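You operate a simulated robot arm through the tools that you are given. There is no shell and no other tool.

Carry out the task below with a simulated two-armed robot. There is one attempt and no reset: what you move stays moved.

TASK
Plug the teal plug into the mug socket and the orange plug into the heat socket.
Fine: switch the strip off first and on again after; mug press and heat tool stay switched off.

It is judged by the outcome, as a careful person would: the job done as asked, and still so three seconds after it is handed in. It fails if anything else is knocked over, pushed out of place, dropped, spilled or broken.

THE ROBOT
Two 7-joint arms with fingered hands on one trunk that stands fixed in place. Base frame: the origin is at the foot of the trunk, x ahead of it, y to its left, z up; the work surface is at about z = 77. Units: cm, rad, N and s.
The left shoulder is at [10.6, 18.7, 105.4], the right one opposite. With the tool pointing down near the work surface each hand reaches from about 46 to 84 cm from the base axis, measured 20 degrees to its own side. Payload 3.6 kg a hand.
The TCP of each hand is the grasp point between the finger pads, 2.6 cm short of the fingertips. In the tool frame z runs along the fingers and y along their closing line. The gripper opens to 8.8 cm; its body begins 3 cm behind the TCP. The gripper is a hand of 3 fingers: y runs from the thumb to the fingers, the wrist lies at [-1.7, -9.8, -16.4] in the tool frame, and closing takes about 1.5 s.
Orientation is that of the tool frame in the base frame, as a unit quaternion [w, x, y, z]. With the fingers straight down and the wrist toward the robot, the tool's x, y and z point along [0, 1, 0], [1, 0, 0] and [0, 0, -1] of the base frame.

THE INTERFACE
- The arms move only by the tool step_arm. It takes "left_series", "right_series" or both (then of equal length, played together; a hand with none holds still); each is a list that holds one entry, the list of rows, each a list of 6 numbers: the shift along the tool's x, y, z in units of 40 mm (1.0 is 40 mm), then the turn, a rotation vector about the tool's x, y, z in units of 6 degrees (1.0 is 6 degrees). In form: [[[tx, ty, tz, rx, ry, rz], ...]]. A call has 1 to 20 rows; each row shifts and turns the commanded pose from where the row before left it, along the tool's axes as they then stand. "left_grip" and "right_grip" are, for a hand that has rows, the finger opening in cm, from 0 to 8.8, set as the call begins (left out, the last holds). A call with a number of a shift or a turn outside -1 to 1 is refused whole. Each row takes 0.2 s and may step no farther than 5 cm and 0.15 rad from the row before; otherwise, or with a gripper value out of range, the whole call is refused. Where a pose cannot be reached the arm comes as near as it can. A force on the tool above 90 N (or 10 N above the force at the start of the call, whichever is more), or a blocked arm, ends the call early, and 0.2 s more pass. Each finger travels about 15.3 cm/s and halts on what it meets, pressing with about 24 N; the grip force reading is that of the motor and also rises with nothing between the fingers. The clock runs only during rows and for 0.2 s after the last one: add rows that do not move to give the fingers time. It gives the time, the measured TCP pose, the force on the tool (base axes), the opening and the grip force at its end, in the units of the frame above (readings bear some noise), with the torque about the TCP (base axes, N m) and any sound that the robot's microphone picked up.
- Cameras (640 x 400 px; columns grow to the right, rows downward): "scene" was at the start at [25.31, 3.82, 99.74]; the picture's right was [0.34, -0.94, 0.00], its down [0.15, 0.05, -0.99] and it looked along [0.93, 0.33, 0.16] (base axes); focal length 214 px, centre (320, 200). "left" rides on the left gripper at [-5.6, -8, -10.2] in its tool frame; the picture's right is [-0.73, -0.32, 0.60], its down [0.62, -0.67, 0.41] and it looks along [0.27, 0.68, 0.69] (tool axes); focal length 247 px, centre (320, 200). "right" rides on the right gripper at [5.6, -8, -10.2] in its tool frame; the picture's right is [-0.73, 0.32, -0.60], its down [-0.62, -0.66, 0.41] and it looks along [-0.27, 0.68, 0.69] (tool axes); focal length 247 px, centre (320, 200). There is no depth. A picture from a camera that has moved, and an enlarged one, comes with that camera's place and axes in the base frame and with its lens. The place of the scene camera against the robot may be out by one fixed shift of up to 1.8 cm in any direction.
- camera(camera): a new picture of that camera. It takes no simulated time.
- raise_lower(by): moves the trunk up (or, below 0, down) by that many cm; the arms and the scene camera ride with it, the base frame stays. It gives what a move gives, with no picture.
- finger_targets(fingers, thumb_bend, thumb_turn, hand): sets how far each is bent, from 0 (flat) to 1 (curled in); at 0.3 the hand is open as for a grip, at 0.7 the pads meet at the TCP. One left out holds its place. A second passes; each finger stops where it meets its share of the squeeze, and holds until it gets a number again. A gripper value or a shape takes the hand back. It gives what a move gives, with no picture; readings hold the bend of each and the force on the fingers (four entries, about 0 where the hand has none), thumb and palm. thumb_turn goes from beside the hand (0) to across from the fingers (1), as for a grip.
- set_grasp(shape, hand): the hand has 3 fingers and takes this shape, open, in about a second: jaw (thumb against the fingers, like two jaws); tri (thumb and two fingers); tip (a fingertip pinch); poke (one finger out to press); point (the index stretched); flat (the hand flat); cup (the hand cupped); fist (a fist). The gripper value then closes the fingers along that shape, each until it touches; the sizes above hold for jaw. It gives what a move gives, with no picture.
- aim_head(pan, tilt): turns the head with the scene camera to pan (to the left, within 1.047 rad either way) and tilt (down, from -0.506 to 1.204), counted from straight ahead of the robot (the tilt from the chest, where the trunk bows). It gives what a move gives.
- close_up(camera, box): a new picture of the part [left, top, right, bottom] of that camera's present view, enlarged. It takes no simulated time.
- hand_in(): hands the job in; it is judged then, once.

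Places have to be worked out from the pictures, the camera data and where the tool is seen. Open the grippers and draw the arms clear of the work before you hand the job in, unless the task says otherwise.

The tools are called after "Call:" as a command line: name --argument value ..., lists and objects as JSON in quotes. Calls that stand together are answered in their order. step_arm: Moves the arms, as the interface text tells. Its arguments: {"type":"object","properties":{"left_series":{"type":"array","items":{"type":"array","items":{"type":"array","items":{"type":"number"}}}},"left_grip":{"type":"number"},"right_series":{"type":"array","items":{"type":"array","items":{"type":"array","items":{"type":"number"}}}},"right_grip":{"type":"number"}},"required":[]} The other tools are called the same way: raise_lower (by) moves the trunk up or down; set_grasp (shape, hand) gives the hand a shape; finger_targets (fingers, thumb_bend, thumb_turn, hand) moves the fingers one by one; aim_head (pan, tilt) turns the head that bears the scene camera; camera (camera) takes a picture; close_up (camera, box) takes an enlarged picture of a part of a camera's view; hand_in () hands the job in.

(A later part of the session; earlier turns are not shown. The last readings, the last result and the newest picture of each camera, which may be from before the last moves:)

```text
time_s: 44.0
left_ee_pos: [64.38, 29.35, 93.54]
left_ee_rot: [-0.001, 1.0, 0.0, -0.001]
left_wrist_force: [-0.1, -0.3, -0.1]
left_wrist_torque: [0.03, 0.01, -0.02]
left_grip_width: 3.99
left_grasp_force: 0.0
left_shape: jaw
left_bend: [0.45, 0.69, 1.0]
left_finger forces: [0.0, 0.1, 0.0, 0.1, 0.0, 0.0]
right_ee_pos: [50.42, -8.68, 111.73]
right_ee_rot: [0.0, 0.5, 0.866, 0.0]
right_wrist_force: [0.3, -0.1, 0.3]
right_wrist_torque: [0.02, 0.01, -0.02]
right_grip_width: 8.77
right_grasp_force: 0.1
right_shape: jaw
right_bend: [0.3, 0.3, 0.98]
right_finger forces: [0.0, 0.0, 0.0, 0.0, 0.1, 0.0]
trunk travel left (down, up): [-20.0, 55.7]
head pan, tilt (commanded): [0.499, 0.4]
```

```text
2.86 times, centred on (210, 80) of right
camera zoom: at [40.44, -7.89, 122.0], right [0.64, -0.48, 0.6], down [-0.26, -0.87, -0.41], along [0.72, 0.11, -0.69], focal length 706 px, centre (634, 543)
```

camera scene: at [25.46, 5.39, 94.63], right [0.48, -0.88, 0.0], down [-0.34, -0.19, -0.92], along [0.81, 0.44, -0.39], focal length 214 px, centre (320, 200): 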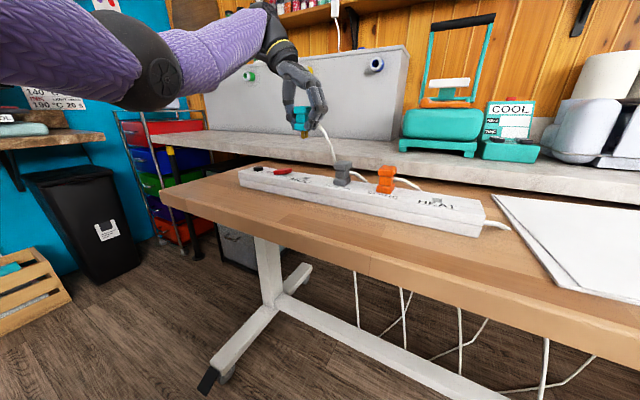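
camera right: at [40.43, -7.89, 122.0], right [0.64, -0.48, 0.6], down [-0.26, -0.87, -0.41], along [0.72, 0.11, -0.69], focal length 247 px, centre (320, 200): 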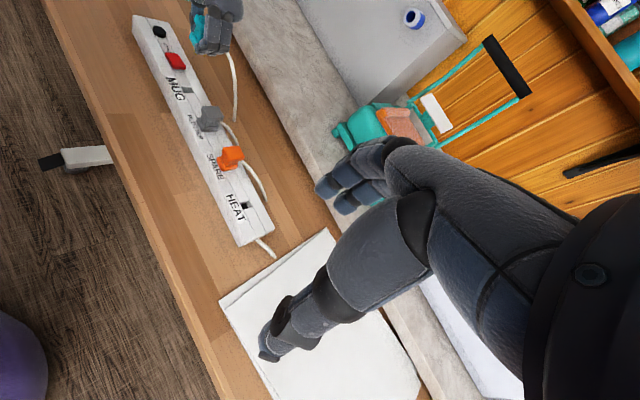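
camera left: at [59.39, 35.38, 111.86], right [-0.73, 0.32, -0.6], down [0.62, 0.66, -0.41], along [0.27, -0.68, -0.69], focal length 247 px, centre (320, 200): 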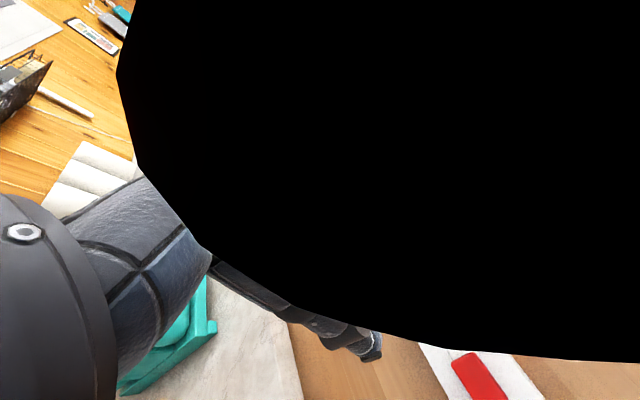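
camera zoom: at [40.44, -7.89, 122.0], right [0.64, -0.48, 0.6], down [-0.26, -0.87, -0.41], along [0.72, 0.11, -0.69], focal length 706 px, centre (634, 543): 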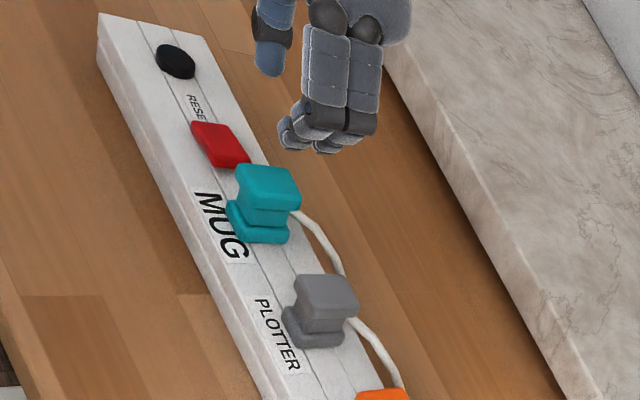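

Teal is seated upright in MUG. Next the orange plug: by the same spacing (8.73 cm) its grip pose should be about (64.57, 11.75); I carry the open hand there at z≈93.5 and re-aim the head.

Call:
step_arm --left_series '[[[0.04, 0.4, 0, 0, 0, 0], [0, 0.7, 0, 0, 0, 0], [0, 0.75, 0, 0, 0, 0], [0, 0.75, 0, 0, 0, 0], [0, 0.75, 0, 0, 0, 0], [0, 0.65, 0, 0, 0, 0], [0, 0.4, 0, 0, 0, 0], [0, 0, 0, 0, 0, 0]]]' --left_grip 6.2

Call:
aim_head --pan 0.15 --tilt 0.45

Call:
close_up --camera "scene" --box '[190, 50, 390, 210]'

Call:
close_up --camera "right" --box '[130, 20, 330, 260]'

```text
time_s: 45.8
left_ee_pos: [64.56, 11.51, 93.39]
left_ee_rot: [0.0, 1.0, 0.0, 0.0]
left_wrist_force: [1.3, 0.2, -0.5]
left_wrist_torque: [0.02, 0.02, 0.01]
left_grip_width: 6.16
left_grasp_force: 0.1
left_shape: jaw
left_bend: [0.35, 0.56, 0.99]
left_finger forces: [0.0, 0.1, 0.0, 0.0, 0.1, 0.0]
right_ee_pos: [50.28, -8.78, 111.81]
right_ee_rot: [0.0, 0.5, 0.866, 0.0]
right_wrist_force: [-0.1, 0.3, 0.6]
right_wrist_torque: [0.01, 0.0, 0.02]
right_grip_width: 8.76
right_grasp_force: 0.1
right_shape: jaw
right_bend: [0.3, 0.3, 0.98]
right_finger forces: [0.1, 0.0, 0.0, 0.0, 0.0, 0.0]
trunk travel left (down, up): [-20.0, 55.7]
head pan, tilt (commanded): [0.499, 0.4]
```

```text
time_s: 46.7
left_ee_pos: [64.62, 11.61, 93.5]
left_ee_rot: [0.0, 1.0, 0.0, 0.0]
left_wrist_force: [0.1, 0.7, 0.3]
left_wrist_torque: [-0.02, -0.03, 0.04]
left_grip_width: 6.14
left_grasp_force: 0.0
left_shape: jaw
left_bend: [0.35, 0.56, 0.99]
left_finger forces: [0.0, 0.1, 0.1, 0.1, 0.0, 0.0]
right_ee_pos: [50.33, -8.82, 111.79]
right_ee_rot: [0.0, 0.5, 0.866, 0.0]
right_wrist_force: [0.0, 0.2, -0.2]
right_wrist_torque: [0.05, -0.02, 0.0]
right_grip_width: 8.78
right_grasp_force: 0.1
right_shape: jaw
right_bend: [0.3, 0.3, 0.98]
right_finger forces: [0.1, 0.0, 0.0, 0.0, 0.1, 0.0]
trunk travel left (down, up): [-20.0, 55.7]
head pan, tilt (commanded): [0.15, 0.45]
```

```text
2.50 times, centred on (290, 130) of scene
camera zoom: at [26.41, 2.34, 94.17], right [0.15, -0.99, 0.0], down [-0.43, -0.07, -0.9], along [0.89, 0.14, -0.44], focal length 536 px, centre (395, 375)
```

zoom: 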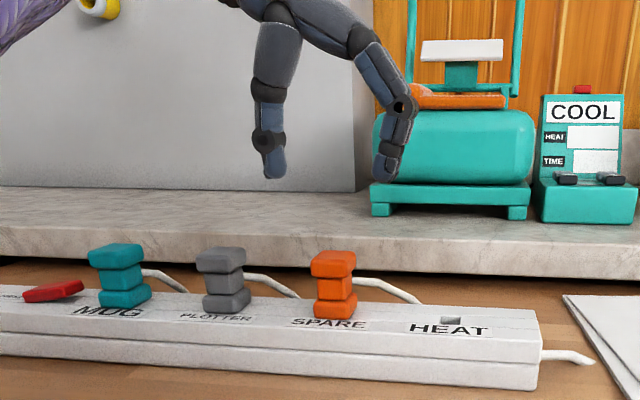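

```text
1.67 times, centred on (230, 140) of right
camera zoom: at [40.43, -7.89, 122.0], right [0.64, -0.48, 0.6], down [-0.26, -0.87, -0.41], along [0.72, 0.11, -0.69], focal length 412 px, centre (470, 300)
```

zoom: 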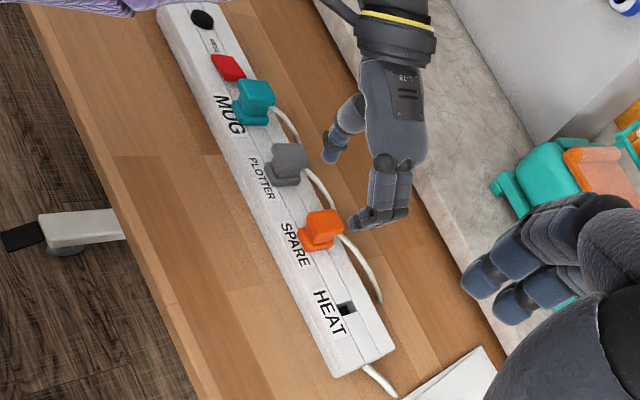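

The hand straddles the orange plug. I lower to z≈88 for a check of the centring.

Call:
step_arm --left_series '[[[0, -0.02, 0.3, 0, 0, 0], [0, 0, 0.38, 0, 0, 0], [0, 0, 0.38, 0, 0, 0], [0, 0, 0.3, 0, 0, 0], [0, 0, 0, 0, 0, 0], [0, 0, 0, 0, 0, 0]]]'

Call:
close_up --camera "scene" --box '[220, 100, 380, 210]'

Call:
close_up --camera "right" --box '[180, 70, 320, 200]'

```text
time_s: 48.1
left_ee_pos: [64.65, 11.73, 87.87]
left_ee_rot: [-0.001, 1.0, 0.0, 0.001]
left_wrist_force: [-0.7, 0.1, 0.3]
left_wrist_torque: [0.0, -0.01, 0.01]
left_grip_width: 6.17
left_grasp_force: 0.1
left_shape: jaw
left_bend: [0.35, 0.56, 0.99]
left_finger forces: [0.1, 0.0, 0.0, 0.0, 0.0, 0.1]
right_ee_pos: [50.36, -8.8, 111.61]
right_ee_rot: [0.0, 0.5, 0.866, 0.0]
right_wrist_force: [-0.2, 0.2, 0.9]
right_wrist_torque: [0.01, -0.01, 0.01]
right_grip_width: 8.77
right_grasp_force: 0.1
right_shape: jaw
right_bend: [0.3, 0.3, 0.98]
right_finger forces: [0.1, 0.1, 0.0, 0.0, 0.0, 0.1]
trunk travel left (down, up): [-20.0, 55.7]
head pan, tilt (commanded): [0.15, 0.45]
```

```text
3.64 times, centred on (300, 155) of scene
camera zoom: at [26.41, 2.33, 94.17], right [0.15, -0.99, 0.0], down [-0.43, -0.07, -0.9], along [0.89, 0.13, -0.44], focal length 780 px, centre (393, 364)
```

zoom: 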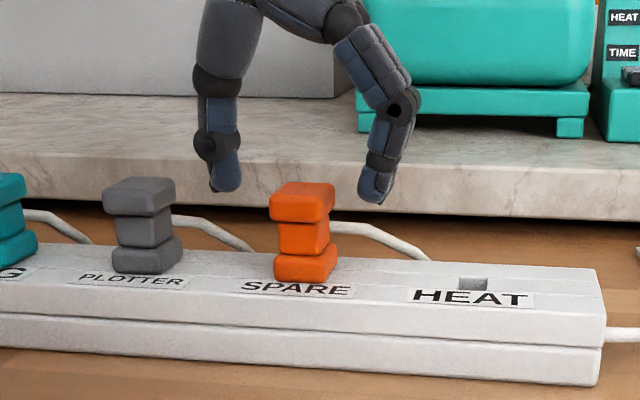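

```text
3.08 times, centred on (250, 135) of right
camera zoom: at [40.43, -7.89, 122.0], right [0.64, -0.48, 0.6], down [-0.26, -0.87, -0.41], along [0.72, 0.11, -0.69], focal length 760 px, centre (535, 400)
```

zoom: 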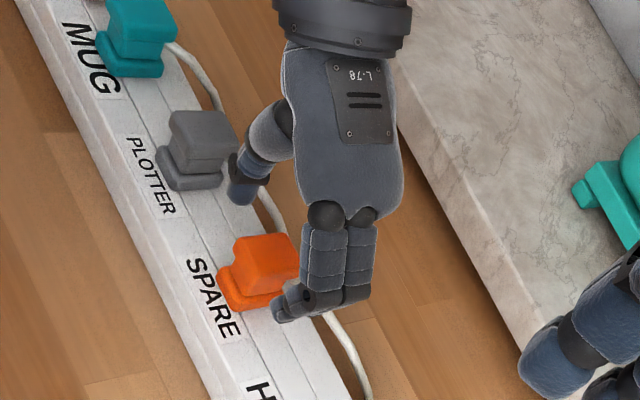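

Thumb and finger inner faces are centred on the orange plug. I lower to z≈83.7 and then close.

Call:
step_arm --left_series '[[[0, 0, 0.27, 0, 0, 0], [0, 0, 0.27, 0, 0, 0], [0, 0, 0.27, 0, 0, 0], [0, 0, 0.22, 0, 0, 0], [0, 0, 0, 0, 0, 0]]]'

Call:
close_up --camera "scene" --box '[220, 100, 380, 210]'

Call:
close_up --camera "right" --box '[180, 70, 320, 200]'

```text
time_s: 49.3
left_ee_pos: [64.63, 11.67, 83.76]
left_ee_rot: [0.0, 1.0, 0.0, -0.001]
left_wrist_force: [0.6, 0.3, -0.2]
left_wrist_torque: [0.0, -0.01, 0.0]
left_grip_width: 6.17
left_grasp_force: 0.0
left_shape: jaw
left_bend: [0.35, 0.56, 0.99]
left_finger forces: [0.0, 0.0, 0.0, 0.1, 0.0, 0.0]
right_ee_pos: [50.32, -8.79, 111.6]
right_ee_rot: [0.0, 0.5, 0.866, 0.0]
right_wrist_force: [1.0, 0.0, 0.3]
right_wrist_torque: [0.03, 0.01, -0.02]
right_grip_width: 8.77
right_grasp_force: 0.0
right_shape: jaw
right_bend: [0.3, 0.3, 0.98]
right_finger forces: [0.0, 0.0, 0.0, 0.0, 0.0, 0.0]
trunk travel left (down, up): [-20.0, 55.7]
head pan, tilt (commanded): [0.15, 0.45]
```

```text
3.64 times, centred on (300, 155) of scene
camera zoom: at [26.41, 2.33, 94.17], right [0.15, -0.99, 0.0], down [-0.43, -0.07, -0.9], along [0.89, 0.13, -0.44], focal length 780 px, centre (393, 364)
```

zoom: 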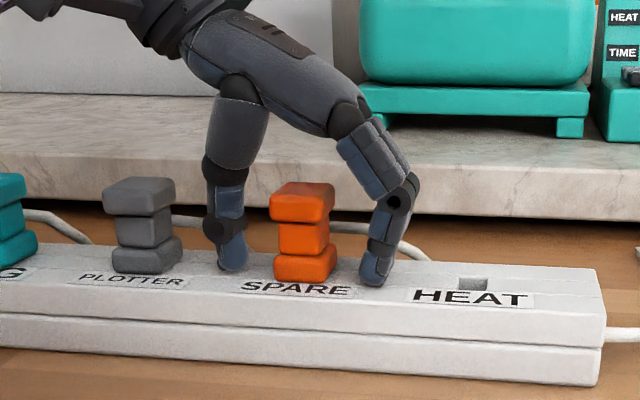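

```text
3.08 times, centred on (250, 135) of right
camera zoom: at [40.42, -7.89, 122.0], right [0.64, -0.48, 0.6], down [-0.26, -0.87, -0.41], along [0.72, 0.11, -0.69], focal length 760 px, centre (535, 400)
```

zoom: 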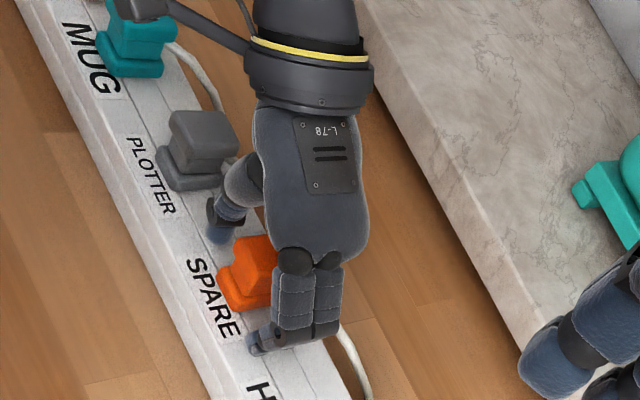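

The fingers flank the orange plug without touching anything. I close the hand on it.

Call:
step_arm --left_series '[[[0, 0, 0, 0, 0, 0], [0, 0, 0, 0, 0, 0], [0, 0, 0, 0, 0, 0], [0, 0, 0, 0, 0, 0], [0, 0, 0, 0, 0, 0], [0, 0, 0, 0, 0, 0], [0, 0, 0, 0, 0, 0], [0, 0, 0, 0, 0, 0]]]' --left_grip 0

Call:
close_up --camera "scene" --box '[220, 100, 380, 210]'

```text
time_s: 51.1
left_ee_pos: [64.71, 11.83, 83.68]
left_ee_rot: [0.0, 1.0, 0.0, 0.0]
left_wrist_force: [-0.5, 1.3, 0.3]
left_wrist_torque: [-0.02, -0.03, 0.01]
left_grip_width: 2.29
left_grasp_force: 23.6
left_shape: jaw
left_bend: [0.54, 0.74, 1.0]
left_finger forces: [11.0, 10.5, 0.0, 0.0, 21.6, 0.1]
right_ee_pos: [50.35, -8.64, 111.83]
right_ee_rot: [0.0, 0.5, 0.866, 0.0]
right_wrist_force: [-0.4, 0.2, -0.8]
right_wrist_torque: [0.0, -0.01, 0.0]
right_grip_width: 8.77
right_grasp_force: 0.0
right_shape: jaw
right_bend: [0.3, 0.3, 0.98]
right_finger forces: [0.1, 0.1, 0.1, 0.0, 0.0, 0.0]
trunk travel left (down, up): [-20.0, 55.7]
head pan, tilt (commanded): [0.15, 0.45]
```

```text
3.64 times, centred on (300, 155) of scene
camera zoom: at [26.41, 2.33, 94.17], right [0.15, -0.99, 0.0], down [-0.43, -0.07, -0.9], along [0.89, 0.13, -0.44], focal length 780 px, centre (393, 364)
```

zoom: 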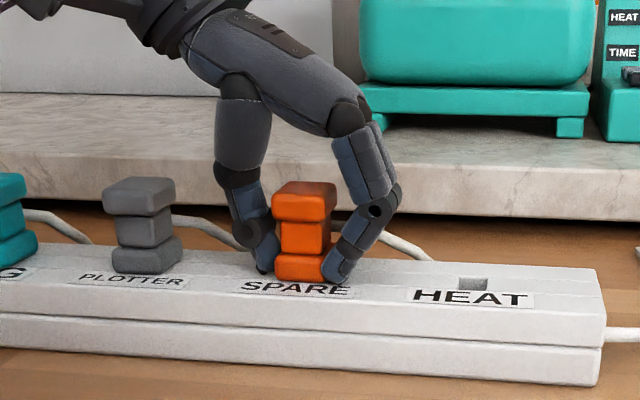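

The grip is the same as before (2.29 cm, 24 N). I pull the orange plug straight up by about 4.5 cm.

Call:
step_arm --left_series '[[[0, 0, -0.05, 0, 0, 0], [0, 0, -0.05, 0, 0, 0], [0, 0, -0.05, 0, 0, 0], [0, 0, -0.05, 0, 0, 0], [0, 0, -0.1, 0, 0, 0], [0, 0, -0.2, 0, 0, 0], [0, 0, -0.3, 0, 0, 0], [0, 0, -0.3, 0, 0, 0], [0, 0, 0, 0, 0, 0]]]'

Call:
close_up --camera "scene" --box '[220, 90, 400, 210]'

Call:
close_up --camera "right" --box '[180, 70, 320, 240]'

```text
time_s: 53.1
left_ee_pos: [64.61, 11.71, 88.15]
left_ee_rot: [0.0, 1.0, 0.001, -0.001]
left_wrist_force: [-0.3, -0.8, -0.3]
left_wrist_torque: [-0.02, -0.02, 0.0]
left_grip_width: 2.26
left_grasp_force: 23.8
left_shape: jaw
left_bend: [0.54, 0.74, 1.0]
left_finger forces: [11.1, 10.6, 0.0, 0.1, 21.4, 0.0]
right_ee_pos: [50.27, -8.69, 111.84]
right_ee_rot: [0.001, 0.5, 0.866, 0.0]
right_wrist_force: [-0.4, 0.0, 0.3]
right_wrist_torque: [-0.02, 0.01, 0.02]
right_grip_width: 8.79
right_grasp_force: 0.0
right_shape: jaw
right_bend: [0.3, 0.3, 0.98]
right_finger forces: [0.1, 0.1, 0.1, 0.0, 0.0, 0.0]
trunk travel left (down, up): [-20.0, 55.7]
head pan, tilt (commanded): [0.15, 0.45]
```

```text
3.33 times, centred on (310, 150) of scene
camera zoom: at [26.42, 2.33, 94.17], right [0.15, -0.99, 0.0], down [-0.43, -0.07, -0.9], along [0.89, 0.13, -0.44], focal length 715 px, centre (353, 367)
```

zoom: 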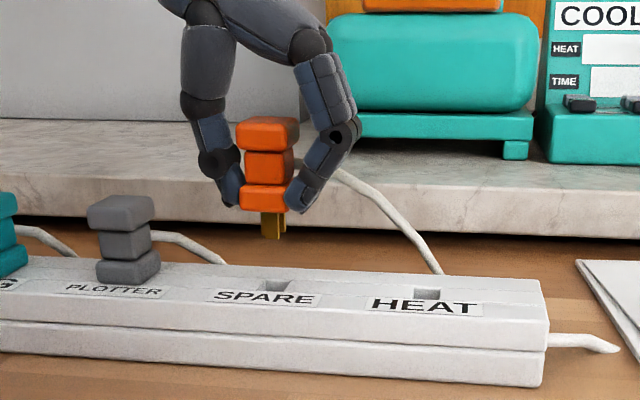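

```text
2.35 times, centred on (250, 155) of right
camera zoom: at [40.43, -7.89, 122.0], right [0.64, -0.48, 0.6], down [-0.26, -0.87, -0.41], along [0.72, 0.11, -0.69], focal length 581 px, centre (485, 306)
```

zoom: 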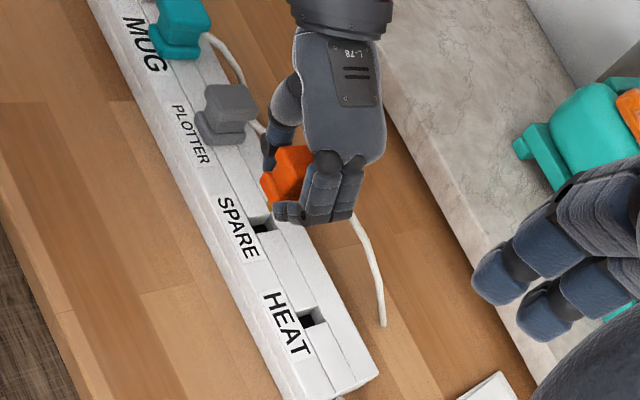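

Orange is out with its prongs visible. I shift it −8.73 cm in y to above HEAT and lower to just over the hole for checking.

Call:
step_arm --left_series '[[[0, 0.4, 0, 0, 0, 0], [0, 0.5, 0, 0, 0, 0], [0, 0.5, 0, 0, 0, 0], [0, 0.5, 0, 0, 0, 0], [0, 0.28, 0, 0, 0, 0], [0, 0, 0.2, 0, 0, 0], [0, 0, 0.2, 0, 0, 0], [0, 0, 0, 0, 0, 0], [0, 0, 0, 0, 0, 0]]]'

Call:
close_up --camera "scene" --box '[300, 130, 370, 180]'

Call:
close_up --camera "right" --box '[220, 130, 280, 190]'

```text
time_s: 55.1
left_ee_pos: [64.59, 2.99, 86.64]
left_ee_rot: [0.0, 1.0, 0.0, -0.001]
left_wrist_force: [0.0, 0.1, -1.0]
left_wrist_torque: [0.01, 0.04, 0.03]
left_grip_width: 2.28
left_grasp_force: 24.1
left_shape: jaw
left_bend: [0.54, 0.74, 1.0]
left_finger forces: [11.0, 10.5, 0.0, 0.0, 21.5, 0.0]
right_ee_pos: [50.28, -8.79, 111.72]
right_ee_rot: [0.0, 0.5, 0.866, 0.0]
right_wrist_force: [-0.5, 0.0, -0.7]
right_wrist_torque: [0.04, -0.01, 0.0]
right_grip_width: 8.78
right_grasp_force: 0.1
right_shape: jaw
right_bend: [0.3, 0.3, 0.98]
right_finger forces: [0.0, 0.0, 0.0, 0.0, 0.1, 0.0]
trunk travel left (down, up): [-20.0, 55.7]
head pan, tilt (commanded): [0.15, 0.45]
```

```text
8.00 times, centred on (335, 155) of scene
camera zoom: at [26.41, 2.33, 94.17], right [0.15, -0.99, 0.0], down [-0.43, -0.07, -0.9], along [0.89, 0.13, -0.44], focal length 1716 px, centre (200, 560)
```

zoom: 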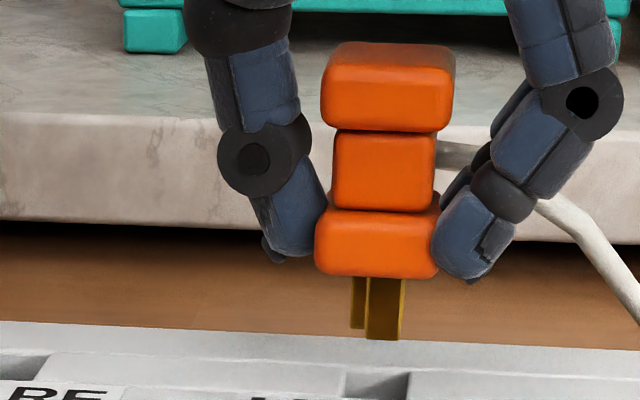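

```text
6.67 times, centred on (250, 160) of right
camera zoom: at [40.43, -7.89, 122.0], right [0.64, -0.48, 0.6], down [-0.26, -0.87, -0.41], along [0.72, 0.11, -0.69], focal length 1646 px, centre (787, 467)
```

zoom: 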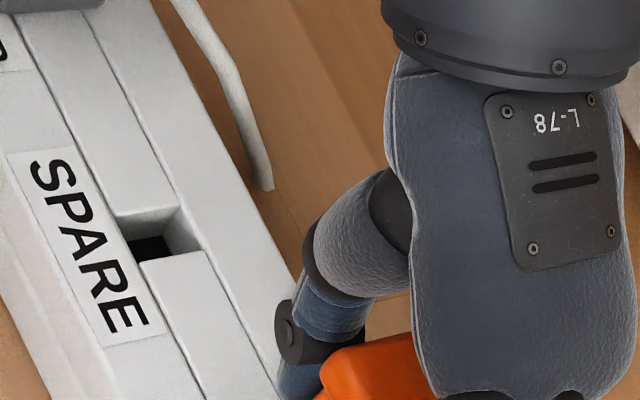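

The plug hangs above HEAT. I enlarge the prongs and the hole strongly in the scene view, and shift the right view's window to the HEAT hole.

Call:
close_up --camera "scene" --box '[325, 155, 365, 185]'

Call:
close_up --camera "right" --box '[240, 160, 300, 220]'

```text
13.33 times, centred on (345, 170) of scene
camera zoom: at [26.41, 2.33, 94.17], right [0.15, -0.99, 0.0], down [-0.43, -0.07, -0.9], along [0.89, 0.13, -0.44], focal length 2860 px, centre (-13, 600)
```

zoom: 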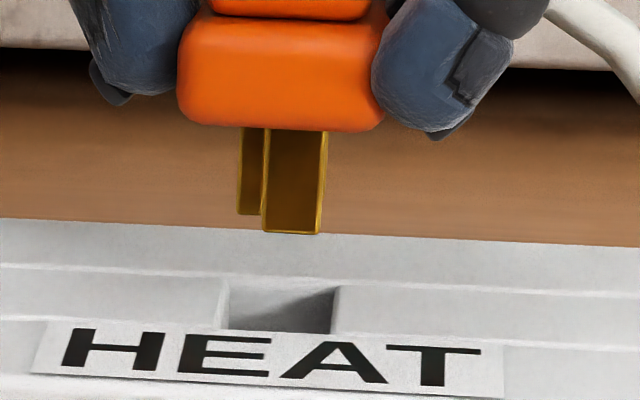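

```text
6.67 times, centred on (270, 190) of right
camera zoom: at [40.43, -7.89, 122.0], right [0.64, -0.48, 0.6], down [-0.26, -0.87, -0.41], along [0.72, 0.11, -0.69], focal length 1646 px, centre (653, 267)
```

zoom: 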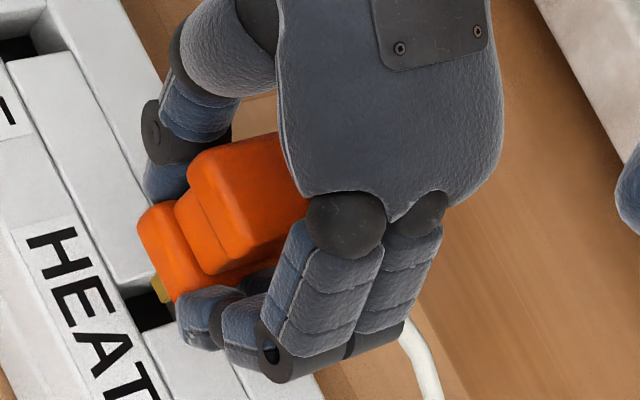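

Laterally the prongs (px 237–328) fit inside the HEAT hole (px 225–336). I zoom the right view onto the prong and hole to check the x alignment.

Call:
close_up --camera "right" --box '[248, 194, 278, 214]'

Call:
close_up --camera "scene" --box '[310, 130, 380, 185]'

```text
16.00 times, centred on (263, 204) of right
camera zoom: at [40.43, -7.89, 122.0], right [0.64, -0.48, 0.6], down [-0.26, -0.87, -0.41], along [0.72, 0.11, -0.69], focal length 3952 px, centre (1232, 136)
```

zoom: 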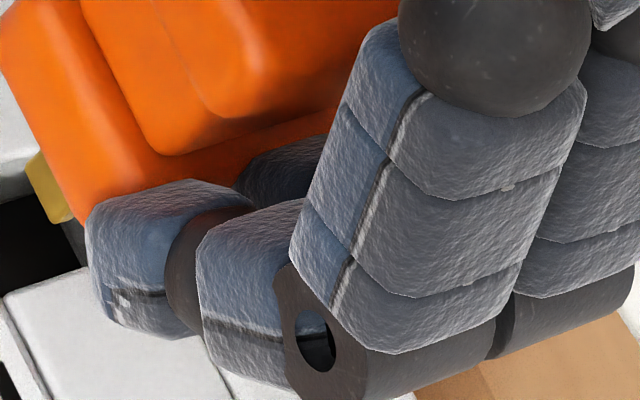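

```text
7.27 times, centred on (345, 158) of scene
camera zoom: at [26.41, 2.33, 94.17], right [0.15, -0.99, 0.0], down [-0.43, -0.07, -0.9], along [0.89, 0.13, -0.44], focal length 1560 px, centre (138, 509)
```

zoom: 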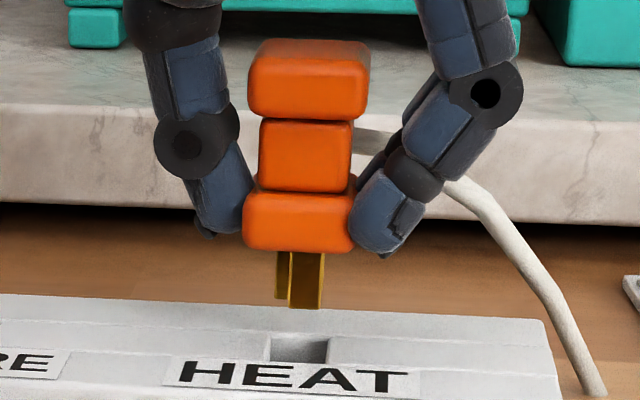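

Relative to the hole's corner the prong sits at (+0.30, +0.36) cm, practically the same as in the successful MUG insertion. I lower it slowly into HEAT while reading forces.

Call:
step_arm --left_series '[[[0, 0, 0.06, 0, 0, 0], [0, 0, 0.06, 0, 0, 0], [0, 0, 0.06, 0, 0, 0], [0, 0, 0.06, 0, 0, 0], [0, 0, 0.05, 0, 0, 0], [0, 0, 0.05, 0, 0, 0], [0, 0, 0.05, 0, 0, 0], [0, 0, 0, 0, 0, 0]]]'

Call:
close_up --camera "scene" --box '[310, 130, 380, 185]'

Call:
close_up --camera "right" --box '[240, 170, 300, 220]'

```text
time_s: 56.9
left_ee_pos: [64.61, 3.07, 85.14]
left_ee_rot: [0.0, 1.0, 0.0, 0.0]
left_wrist_force: [0.3, 0.2, 0.0]
left_wrist_torque: [-0.01, -0.03, -0.02]
left_grip_width: 2.24
left_grasp_force: 24.3
left_shape: jaw
left_bend: [0.54, 0.74, 1.0]
left_finger forces: [11.0, 10.5, 0.0, 0.0, 21.5, 0.0]
right_ee_pos: [50.3, -8.77, 111.68]
right_ee_rot: [0.0, 0.5, 0.866, 0.0]
right_wrist_force: [0.2, 0.0, -1.5]
right_wrist_torque: [0.02, -0.01, 0.01]
right_grip_width: 8.76
right_grasp_force: 0.1
right_shape: jaw
right_bend: [0.3, 0.3, 0.98]
right_finger forces: [0.1, 0.0, 0.1, 0.1, 0.1, 0.0]
trunk travel left (down, up): [-20.0, 55.7]
head pan, tilt (commanded): [0.15, 0.45]
```

```text
7.27 times, centred on (345, 158) of scene
camera zoom: at [26.41, 2.33, 94.17], right [0.15, -0.99, 0.0], down [-0.43, -0.07, -0.9], along [0.89, 0.13, -0.44], focal length 1560 px, centre (138, 509)
```

zoom: 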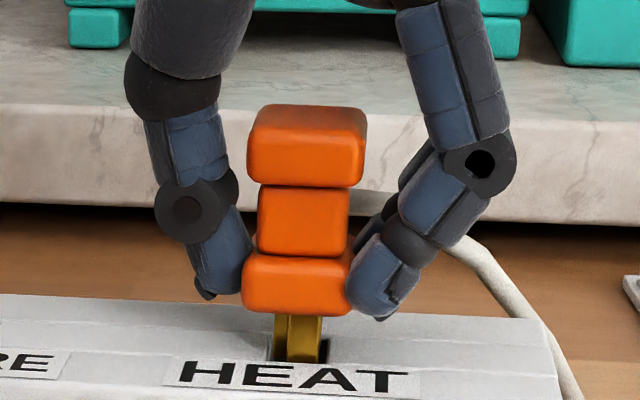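

```text
8.00 times, centred on (270, 195) of right
camera zoom: at [40.43, -7.89, 122.0], right [0.64, -0.48, 0.6], down [-0.26, -0.87, -0.41], along [0.72, 0.11, -0.69], focal length 1976 px, centre (720, 240)
```

zoom: 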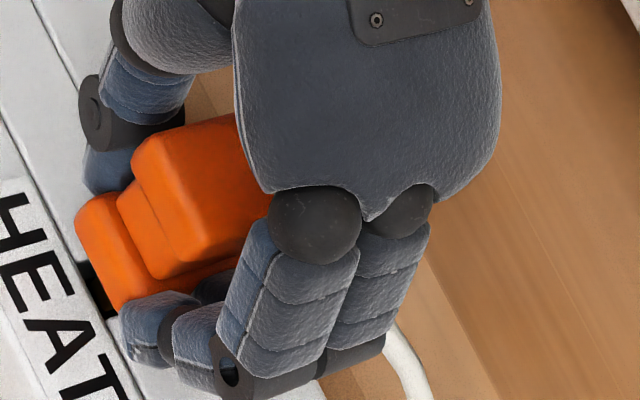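

The prongs are going into the hole without force. I continue down by about 1.4 cm to seat it.

Call:
step_arm --left_series '[[[0, 0, 0.06, 0, 0, 0], [0, 0, 0.06, 0, 0, 0], [0, 0, 0.06, 0, 0, 0], [0, 0, 0.06, 0, 0, 0], [0, 0, 0.05, 0, 0, 0], [0, 0, 0.05, 0, 0, 0], [0, 0, 0.03, 0, 0, 0], [0, 0, 0, 0, 0, 0]]]'

Call:
close_up --camera "scene" --box '[310, 130, 380, 185]'

```text
time_s: 58.7
left_ee_pos: [64.53, 3.11, 83.66]
left_ee_rot: [0.001, 1.0, 0.0, 0.0]
left_wrist_force: [0.4, 0.2, 4.6]
left_wrist_torque: [0.08, -0.01, -0.03]
left_grip_width: 2.24
left_grasp_force: 24.2
left_shape: jaw
left_bend: [0.54, 0.74, 1.0]
left_finger forces: [11.2, 10.7, 0.0, 0.0, 25.3, 0.0]
right_ee_pos: [50.13, -8.85, 111.77]
right_ee_rot: [0.0, 0.5, 0.866, 0.0]
right_wrist_force: [-0.1, -1.0, -0.4]
right_wrist_torque: [0.0, 0.03, 0.0]
right_grip_width: 8.75
right_grasp_force: 0.1
right_shape: jaw
right_bend: [0.3, 0.3, 0.98]
right_finger forces: [0.0, 0.0, 0.0, 0.0, 0.1, 0.0]
trunk travel left (down, up): [-20.0, 55.7]
head pan, tilt (commanded): [0.15, 0.45]
```

```text
7.27 times, centred on (345, 158) of scene
camera zoom: at [26.38, 2.34, 94.19], right [0.15, -0.99, 0.0], down [-0.43, -0.07, -0.9], along [0.89, 0.13, -0.44], focal length 1560 px, centre (138, 509)
```

zoom: 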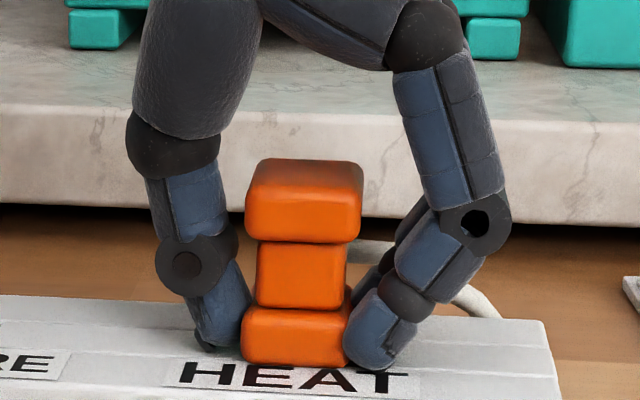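

It is at the seated height with contact force starting (4.6 N). I add a tiny extra press to confirm it has bottomed.

Call:
step_arm --left_series '[[[0, 0, 0.03, 0, 0, 0], [0, 0, 0, 0, 0, 0]]]'

Call:
close_up --camera "scene" --box '[310, 130, 380, 185]'

Call:
close_up --camera "right" --box '[240, 170, 300, 220]'

```text
time_s: 59.3
left_ee_pos: [64.61, 2.86, 83.75]
left_ee_rot: [0.0, 1.0, 0.0, 0.001]
left_wrist_force: [1.7, 1.5, 12.9]
left_wrist_torque: [0.24, -0.02, 0.02]
left_grip_width: 2.29
left_grasp_force: 23.7
left_shape: jaw
left_bend: [0.54, 0.74, 1.0]
left_finger forces: [11.0, 11.4, 0.0, 0.0, 32.9, 0.0]
right_ee_pos: [50.31, -8.82, 111.8]
right_ee_rot: [-0.001, 0.5, 0.866, 0.001]
right_wrist_force: [-0.2, 0.2, 0.1]
right_wrist_torque: [-0.03, -0.05, 0.02]
right_grip_width: 8.77
right_grasp_force: 0.1
right_shape: jaw
right_bend: [0.3, 0.3, 0.98]
right_finger forces: [0.0, 0.0, 0.1, 0.0, 0.0, 0.1]
trunk travel left (down, up): [-20.0, 55.7]
head pan, tilt (commanded): [0.15, 0.45]
```

```text
7.27 times, centred on (345, 158) of scene
camera zoom: at [26.33, 2.34, 94.21], right [0.15, -0.99, 0.0], down [-0.43, -0.07, -0.9], along [0.89, 0.13, -0.43], focal length 1560 px, centre (138, 509)
```

zoom: 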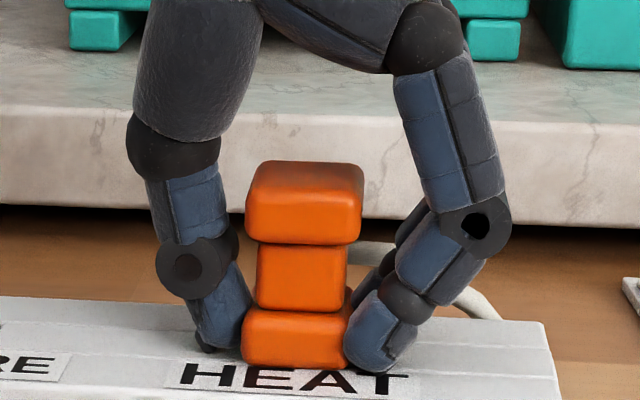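

```text
8.00 times, centred on (270, 195) of right
camera zoom: at [40.31, -7.88, 122.06], right [0.64, -0.48, 0.6], down [-0.26, -0.87, -0.41], along [0.72, 0.11, -0.69], focal length 1976 px, centre (720, 240)
```

zoom: 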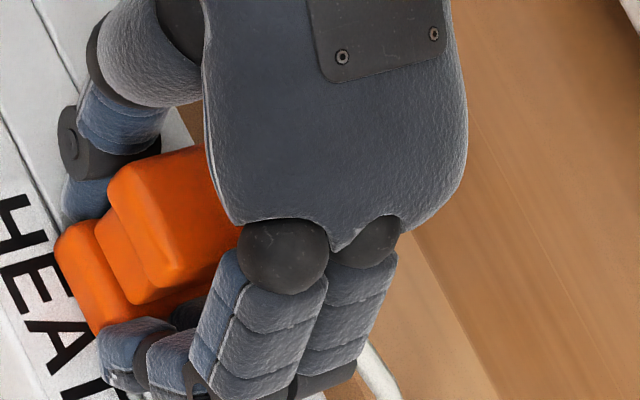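

Bottomed (13 N without further travel; the whole body flexes slightly). I open the fingers and then ease up a little to take the tips off the strip.

Call:
step_arm --left_series '[[[0, 0, 0, 0, 0, 0], [0, 0, 0, 0, 0, 0], [0, 0, 0, 0, 0, 0], [0, 0, -0.04, 0, 0, 0], [0, 0, -0.04, 0, 0, 0], [0, 0, 0, 0, 0, 0]]]' --left_grip 4.4

Call:
close_up --camera "scene" --box '[310, 130, 380, 185]'

```text
time_s: 60.7
left_ee_pos: [64.55, 2.88, 83.75]
left_ee_rot: [-0.001, 1.0, -0.001, -0.001]
left_wrist_force: [-1.8, -0.2, 2.4]
left_wrist_torque: [-0.08, 0.02, 0.0]
left_grip_width: 4.37
left_grasp_force: 0.1
left_shape: jaw
left_bend: [0.42, 0.68, 1.0]
left_finger forces: [0.5, 0.7, 0.0, 0.0, 0.7, 0.1]
right_ee_pos: [50.45, -8.75, 111.71]
right_ee_rot: [0.0, 0.5, 0.866, 0.001]
right_wrist_force: [-0.6, -0.5, 0.0]
right_wrist_torque: [0.04, 0.03, 0.0]
right_grip_width: 8.76
right_grasp_force: 0.1
right_shape: jaw
right_bend: [0.3, 0.3, 0.98]
right_finger forces: [0.0, 0.0, 0.1, 0.0, 0.0, 0.0]
trunk travel left (down, up): [-20.0, 55.7]
head pan, tilt (commanded): [0.15, 0.45]
```

```text
7.27 times, centred on (345, 158) of scene
camera zoom: at [26.39, 2.33, 94.16], right [0.15, -0.99, 0.0], down [-0.43, -0.07, -0.9], along [0.89, 0.13, -0.44], focal length 1560 px, centre (138, 509)
```

zoom: 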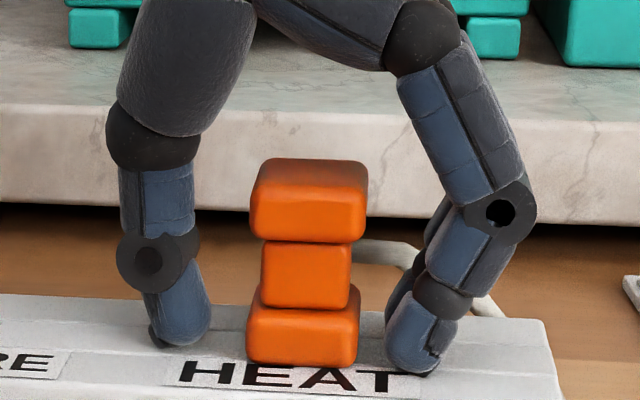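

The fingers are clear of the orange plug. I lift straight up to z≈94 and check both plugs.

Call:
step_arm --left_series '[[[0, 0, -0.08, 0, 0, 0], [0, 0, -0.1, 0, 0, 0], [0, 0, -0.2, 0, 0, 0], [0, 0, -0.3, 0, 0, 0], [0, 0, -0.5, 0, 0, 0], [0, 0, -0.6, 0, 0, 0], [0, 0, -0.6, 0, 0, 0], [0, 0, -0.3, 0, 0, 0], [0, 0, 0, 0, 0, 0]]]'

Call:
camera --camera "scene"

Call:
close_up --camera "scene" --box '[180, 110, 400, 220]'

Call:
close_up --camera "right" --box '[130, 10, 330, 260]'

```text
time_s: 62.7
left_ee_pos: [64.68, 3.02, 94.59]
left_ee_rot: [-0.001, 1.0, -0.001, 0.0]
left_wrist_force: [0.4, -0.4, -0.5]
left_wrist_torque: [-0.02, 0.02, -0.01]
left_grip_width: 4.38
left_grasp_force: 0.1
left_shape: jaw
left_bend: [0.43, 0.68, 1.0]
left_finger forces: [0.0, 0.0, 0.0, 0.0, 0.0, 0.1]
right_ee_pos: [50.34, -8.65, 111.72]
right_ee_rot: [0.0, 0.5, 0.866, 0.0]
right_wrist_force: [-1.3, 0.1, 0.0]
right_wrist_torque: [0.0, 0.0, 0.0]
right_grip_width: 8.76
right_grasp_force: 0.0
right_shape: jaw
right_bend: [0.3, 0.3, 0.98]
right_finger forces: [0.1, 0.1, 0.1, 0.0, 0.0, 0.1]
trunk travel left (down, up): [-20.0, 55.7]
head pan, tilt (commanded): [0.15, 0.45]
```

```text
taken
camera scene: at [26.41, 2.33, 94.17], right [0.15, -0.99, 0.0], down [-0.43, -0.07, -0.9], along [0.89, 0.13, -0.44], focal length 214 px, centre (320, 200)
```

scene: 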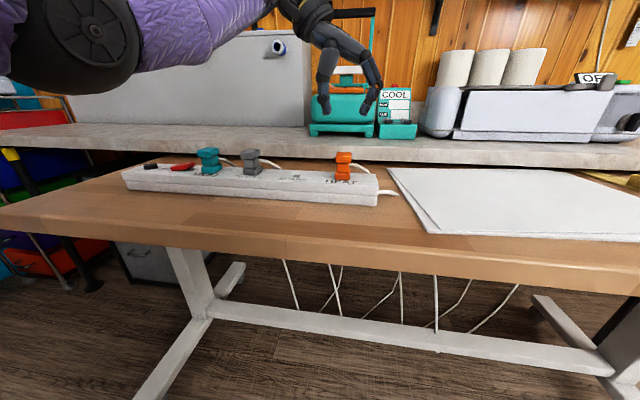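

```text
2.91 times, centred on (290, 165) of scene
camera zoom: at [26.41, 2.33, 94.17], right [0.15, -0.99, 0.0], down [-0.43, -0.07, -0.9], along [0.89, 0.13, -0.44], focal length 624 px, centre (407, 302)
```

zoom: 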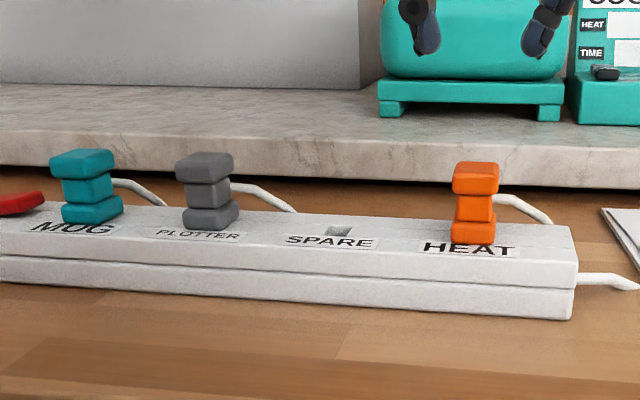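

```text
1.60 times, centred on (230, 135) of right
camera zoom: at [40.43, -7.89, 122.0], right [0.64, -0.48, 0.6], down [-0.26, -0.87, -0.41], along [0.72, 0.11, -0.69], focal length 395 px, centre (464, 304)
```

zoom: 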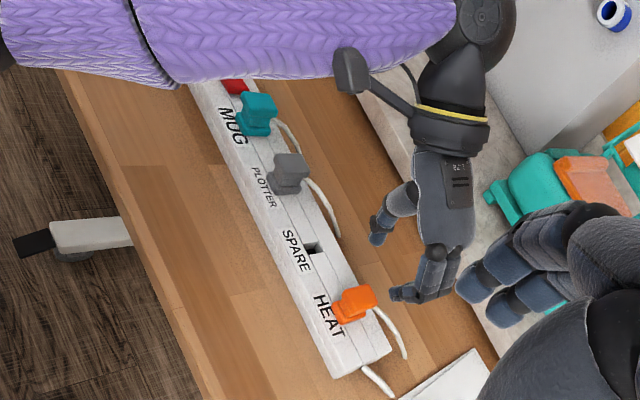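

Both plugs sit upright, teal in MUG and orange in HEAT, and the grey is untouched. Now for switching on: I raise the left hand and carry it back over the rocker area, then turn it −120° (to 30° past its first heading), so its knuckles bulge away from the teal plug when pressing.

Call:
step_arm --left_series '[[[0, 0, -0.9, 0, 0, 0], [0, 0, -0.9, 0, 0, 0], [0, -0.5, 0, 0, 0, 0], [0, -0.75, 0, 0, 0, 0], [0, -0.75, 0, 0, 0, 0], [0, -0.75, 0, 0, 0, 0], [0, -0.75, 0, 0, 0, 0], [0, -0.75, 0, 0, 0, 0], [0, -0.75, 0, 0, 0, 0], [0, -0.75, 0, 0, 0, 0], [0, -0.75, 0, 0, 0, 0], [0, -0.75, 0, 0, 0, 0], [0, -0.25, 0, 0, 0, 0], [0, 0, 0, 0, 0, 0]]]'

Call:
step_arm --left_series '[[[0, 0, 0, 0, 0, -1], [0, 0, 0, 0, 0, -1], [0, 0, 0, 0, 0, -1], [0, 0, 0, 0, 0, -1], [0, 0, 0, 0, 0, -1], [0, 0, 0, 0, 0, -1], [0, 0, 0, 0, 0, -1], [0, 0, 0, 0, 0, -1], [0, 0, 0, 0, 0, -1], [0, 0, 0, 0, 0, -1], [0, 0, 0, 0, 0, -1], [0, 0, 0, 0, 0, -1], [0, 0, 0, 0, 0, -1], [0, 0, 0, 0, 0, -1], [0, 0, 0, 0, 0, -1], [0, 0, 0, 0, 0, 0]]]'

```text
time_s: 65.7
left_ee_pos: [64.49, 33.07, 101.71]
left_ee_rot: [0.001, 1.0, 0.0, 0.0]
left_wrist_force: [-1.0, -0.7, 0.1]
left_wrist_torque: [-0.02, 0.01, -0.01]
left_grip_width: 4.39
left_grasp_force: 0.0
left_shape: jaw
left_bend: [0.43, 0.68, 1.0]
left_finger forces: [0.0, 0.0, 0.1, 0.0, 0.0, 0.0]
right_ee_pos: [50.36, -8.66, 111.77]
right_ee_rot: [0.0, 0.5, 0.866, 0.0]
right_wrist_force: [1.1, 0.6, 0.3]
right_wrist_torque: [0.01, -0.01, 0.0]
right_grip_width: 8.75
right_grasp_force: 0.1
right_shape: jaw
right_bend: [0.3, 0.3, 0.98]
right_finger forces: [0.0, 0.0, 0.1, 0.0, 0.0, 0.1]
trunk travel left (down, up): [-20.0, 55.7]
head pan, tilt (commanded): [0.15, 0.45]
```

```text
time_s: 69.1
left_ee_pos: [64.62, 32.93, 101.71]
left_ee_rot: [0.001, 0.706, 0.708, 0.0]
left_wrist_force: [0.6, 0.0, -0.4]
left_wrist_torque: [0.0, -0.02, -0.01]
left_grip_width: 4.39
left_grasp_force: 0.0
left_shape: jaw
left_bend: [0.43, 0.68, 1.0]
left_finger forces: [0.0, 0.0, 0.0, 0.0, 0.0, 0.1]
right_ee_pos: [50.35, -8.78, 111.73]
right_ee_rot: [0.0, 0.5, 0.866, 0.0]
right_wrist_force: [-0.3, 0.5, 0.6]
right_wrist_torque: [-0.01, 0.03, -0.05]
right_grip_width: 8.76
right_grasp_force: 0.1
right_shape: jaw
right_bend: [0.3, 0.3, 0.98]
right_finger forces: [0.0, 0.0, 0.1, 0.0, 0.0, 0.1]
trunk travel left (down, up): [-20.0, 55.7]
head pan, tilt (commanded): [0.15, 0.45]
```

Back at the default heading; I turn 30° further, set the poke shape, and look.

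Call:
step_arm --left_series '[[[0, 0, 0, 0, 0, -1], [0, 0, 0, 0, 0, -1], [0, 0, 0, 0, 0, -1], [0, 0, 0, 0, 0, -1], [0, 0, 0, 0, 0, -1], [0, 0, 0, 0, 0, 0]]]'

Call:
set_grasp --hand "left" --shape "poke"

Call:
aim_head --pan 0.5 --tilt 0.4

Call:
camera --camera "left"

Call:
camera --camera "scene"

```text
time_s: 70.5
left_ee_pos: [64.61, 32.95, 101.72]
left_ee_rot: [0.0, 0.5, 0.866, 0.001]
left_wrist_force: [-0.1, 0.0, -0.1]
left_wrist_torque: [0.03, 0.01, 0.04]
left_grip_width: 4.39
left_grasp_force: 0.1
left_shape: jaw
left_bend: [0.43, 0.68, 1.0]
left_finger forces: [0.1, 0.1, 0.0, 0.0, 0.0, 0.1]
right_ee_pos: [50.21, -8.77, 111.82]
right_ee_rot: [0.0, 0.5, 0.866, 0.001]
right_wrist_force: [-0.9, 0.1, -0.6]
right_wrist_torque: [-0.01, -0.01, 0.0]
right_grip_width: 8.79
right_grasp_force: 0.2
right_shape: jaw
right_bend: [0.3, 0.3, 0.98]
right_finger forces: [0.0, 0.0, 0.0, 0.1, 0.1, 0.0]
trunk travel left (down, up): [-20.0, 55.7]
head pan, tilt (commanded): [0.15, 0.45]
```

```text
time_s: 71.4
left_ee_pos: [64.67, 32.95, 101.69]
left_ee_rot: [0.0, 0.5, 0.866, 0.0]
left_wrist_force: [-1.2, -0.3, -1.3]
left_wrist_torque: [0.02, -0.03, 0.0]
left_grip_width: 0.01
left_grasp_force: 0.1
left_shape: poke
left_bend: [0.7, 0.92, 0.25]
left_finger forces: [0.1, 0.0, 0.1, 0.0, 0.1, 0.0]
right_ee_pos: [50.21, -8.75, 111.68]
right_ee_rot: [0.0, 0.5, 0.866, -0.001]
right_wrist_force: [-0.6, -0.5, 0.5]
right_wrist_torque: [-0.04, 0.02, 0.01]
right_grip_width: 8.79
right_grasp_force: 0.0
right_shape: jaw
right_bend: [0.3, 0.3, 0.98]
right_finger forces: [0.0, 0.0, 0.0, 0.0, 0.0, 0.1]
trunk travel left (down, up): [-20.0, 55.7]
head pan, tilt (commanded): [0.15, 0.45]
```

```text
time_s: 72.2
left_ee_pos: [64.52, 32.96, 101.73]
left_ee_rot: [0.0, 0.5, 0.866, 0.0]
left_wrist_force: [-0.2, -0.3, 0.8]
left_wrist_torque: [-0.02, 0.0, 0.01]
left_grip_width: 0.01
left_grasp_force: 0.2
left_shape: poke
left_bend: [0.7, 0.92, 0.25]
left_finger forces: [0.0, 0.0, 0.1, 0.0, 0.1, 0.0]
right_ee_pos: [50.29, -8.81, 111.72]
right_ee_rot: [0.0, 0.5, 0.866, 0.0]
right_wrist_force: [0.3, -0.2, 0.4]
right_wrist_torque: [0.02, -0.03, 0.03]
right_grip_width: 8.77
right_grasp_force: 0.1
right_shape: jaw
right_bend: [0.3, 0.3, 0.98]
right_finger forces: [0.1, 0.0, 0.0, 0.1, 0.0, 0.1]
trunk travel left (down, up): [-20.0, 55.7]
head pan, tilt (commanded): [0.499, 0.4]
```

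```text
taken
camera left: at [60.46, 24.0, 111.92], right [0.09, -0.8, -0.6], down [-0.89, 0.21, -0.41], along [0.45, 0.57, -0.69], focal length 247 px, centre (320, 200)
```

left: 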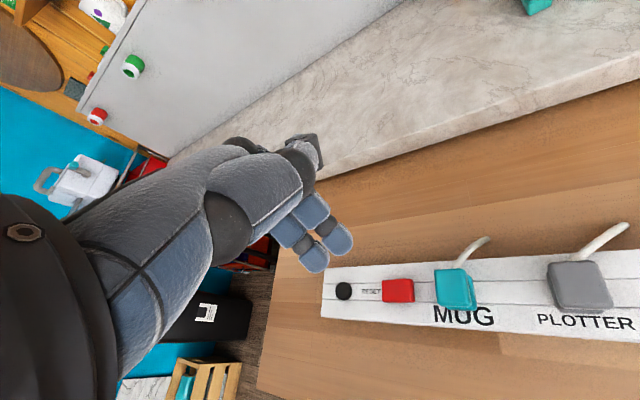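

```text
taken
camera scene: at [25.46, 5.39, 94.64], right [0.48, -0.88, 0.0], down [-0.34, -0.19, -0.92], along [0.81, 0.44, -0.39], focal length 214 px, centre (320, 200)
```

scene: 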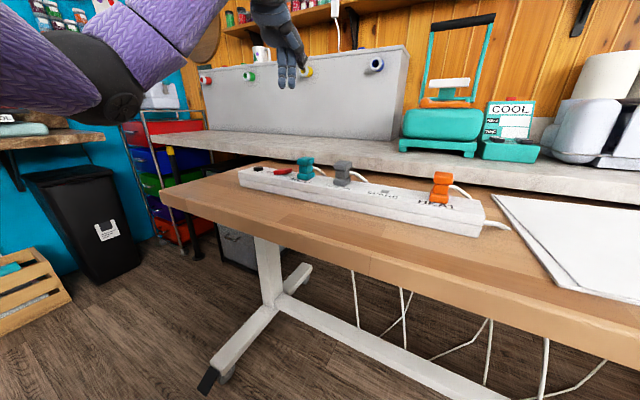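

The left camera sees the strip well. I zoom in to locate the rocker's −y end and the teal plug relative to it.

Call:
close_up --camera "left" --box '[320, 240, 500, 340]'

Call:
close_up --camera "left" --box '[280, 180, 400, 290]'

```text
3.56 times, centred on (410, 290) of left
camera zoom: at [60.46, 24.0, 111.92], right [0.09, -0.8, -0.6], down [-0.89, 0.21, -0.41], along [0.45, 0.57, -0.69], focal length 878 px, centre (0, -120)
```

zoom: 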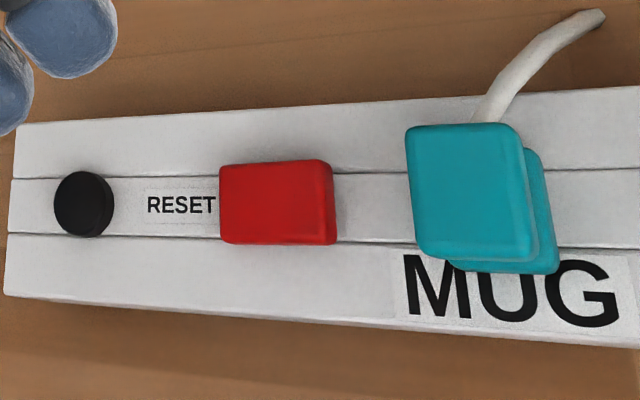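

```text
3.64 times, centred on (340, 235) of left
camera zoom: at [60.46, 24.0, 111.92], right [0.09, -0.8, -0.6], down [-0.89, 0.21, -0.41], along [0.45, 0.57, -0.69], focal length 898 px, centre (247, 73)
```

zoom: 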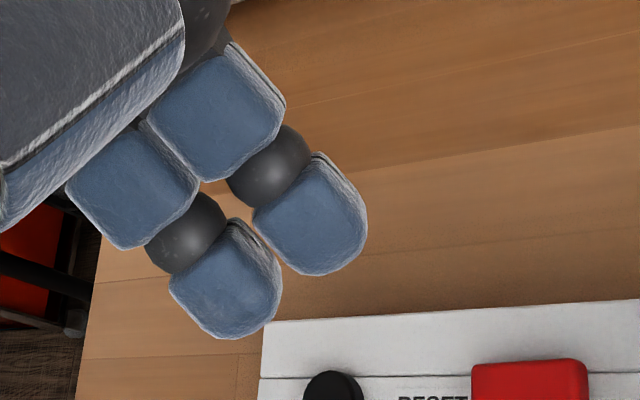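

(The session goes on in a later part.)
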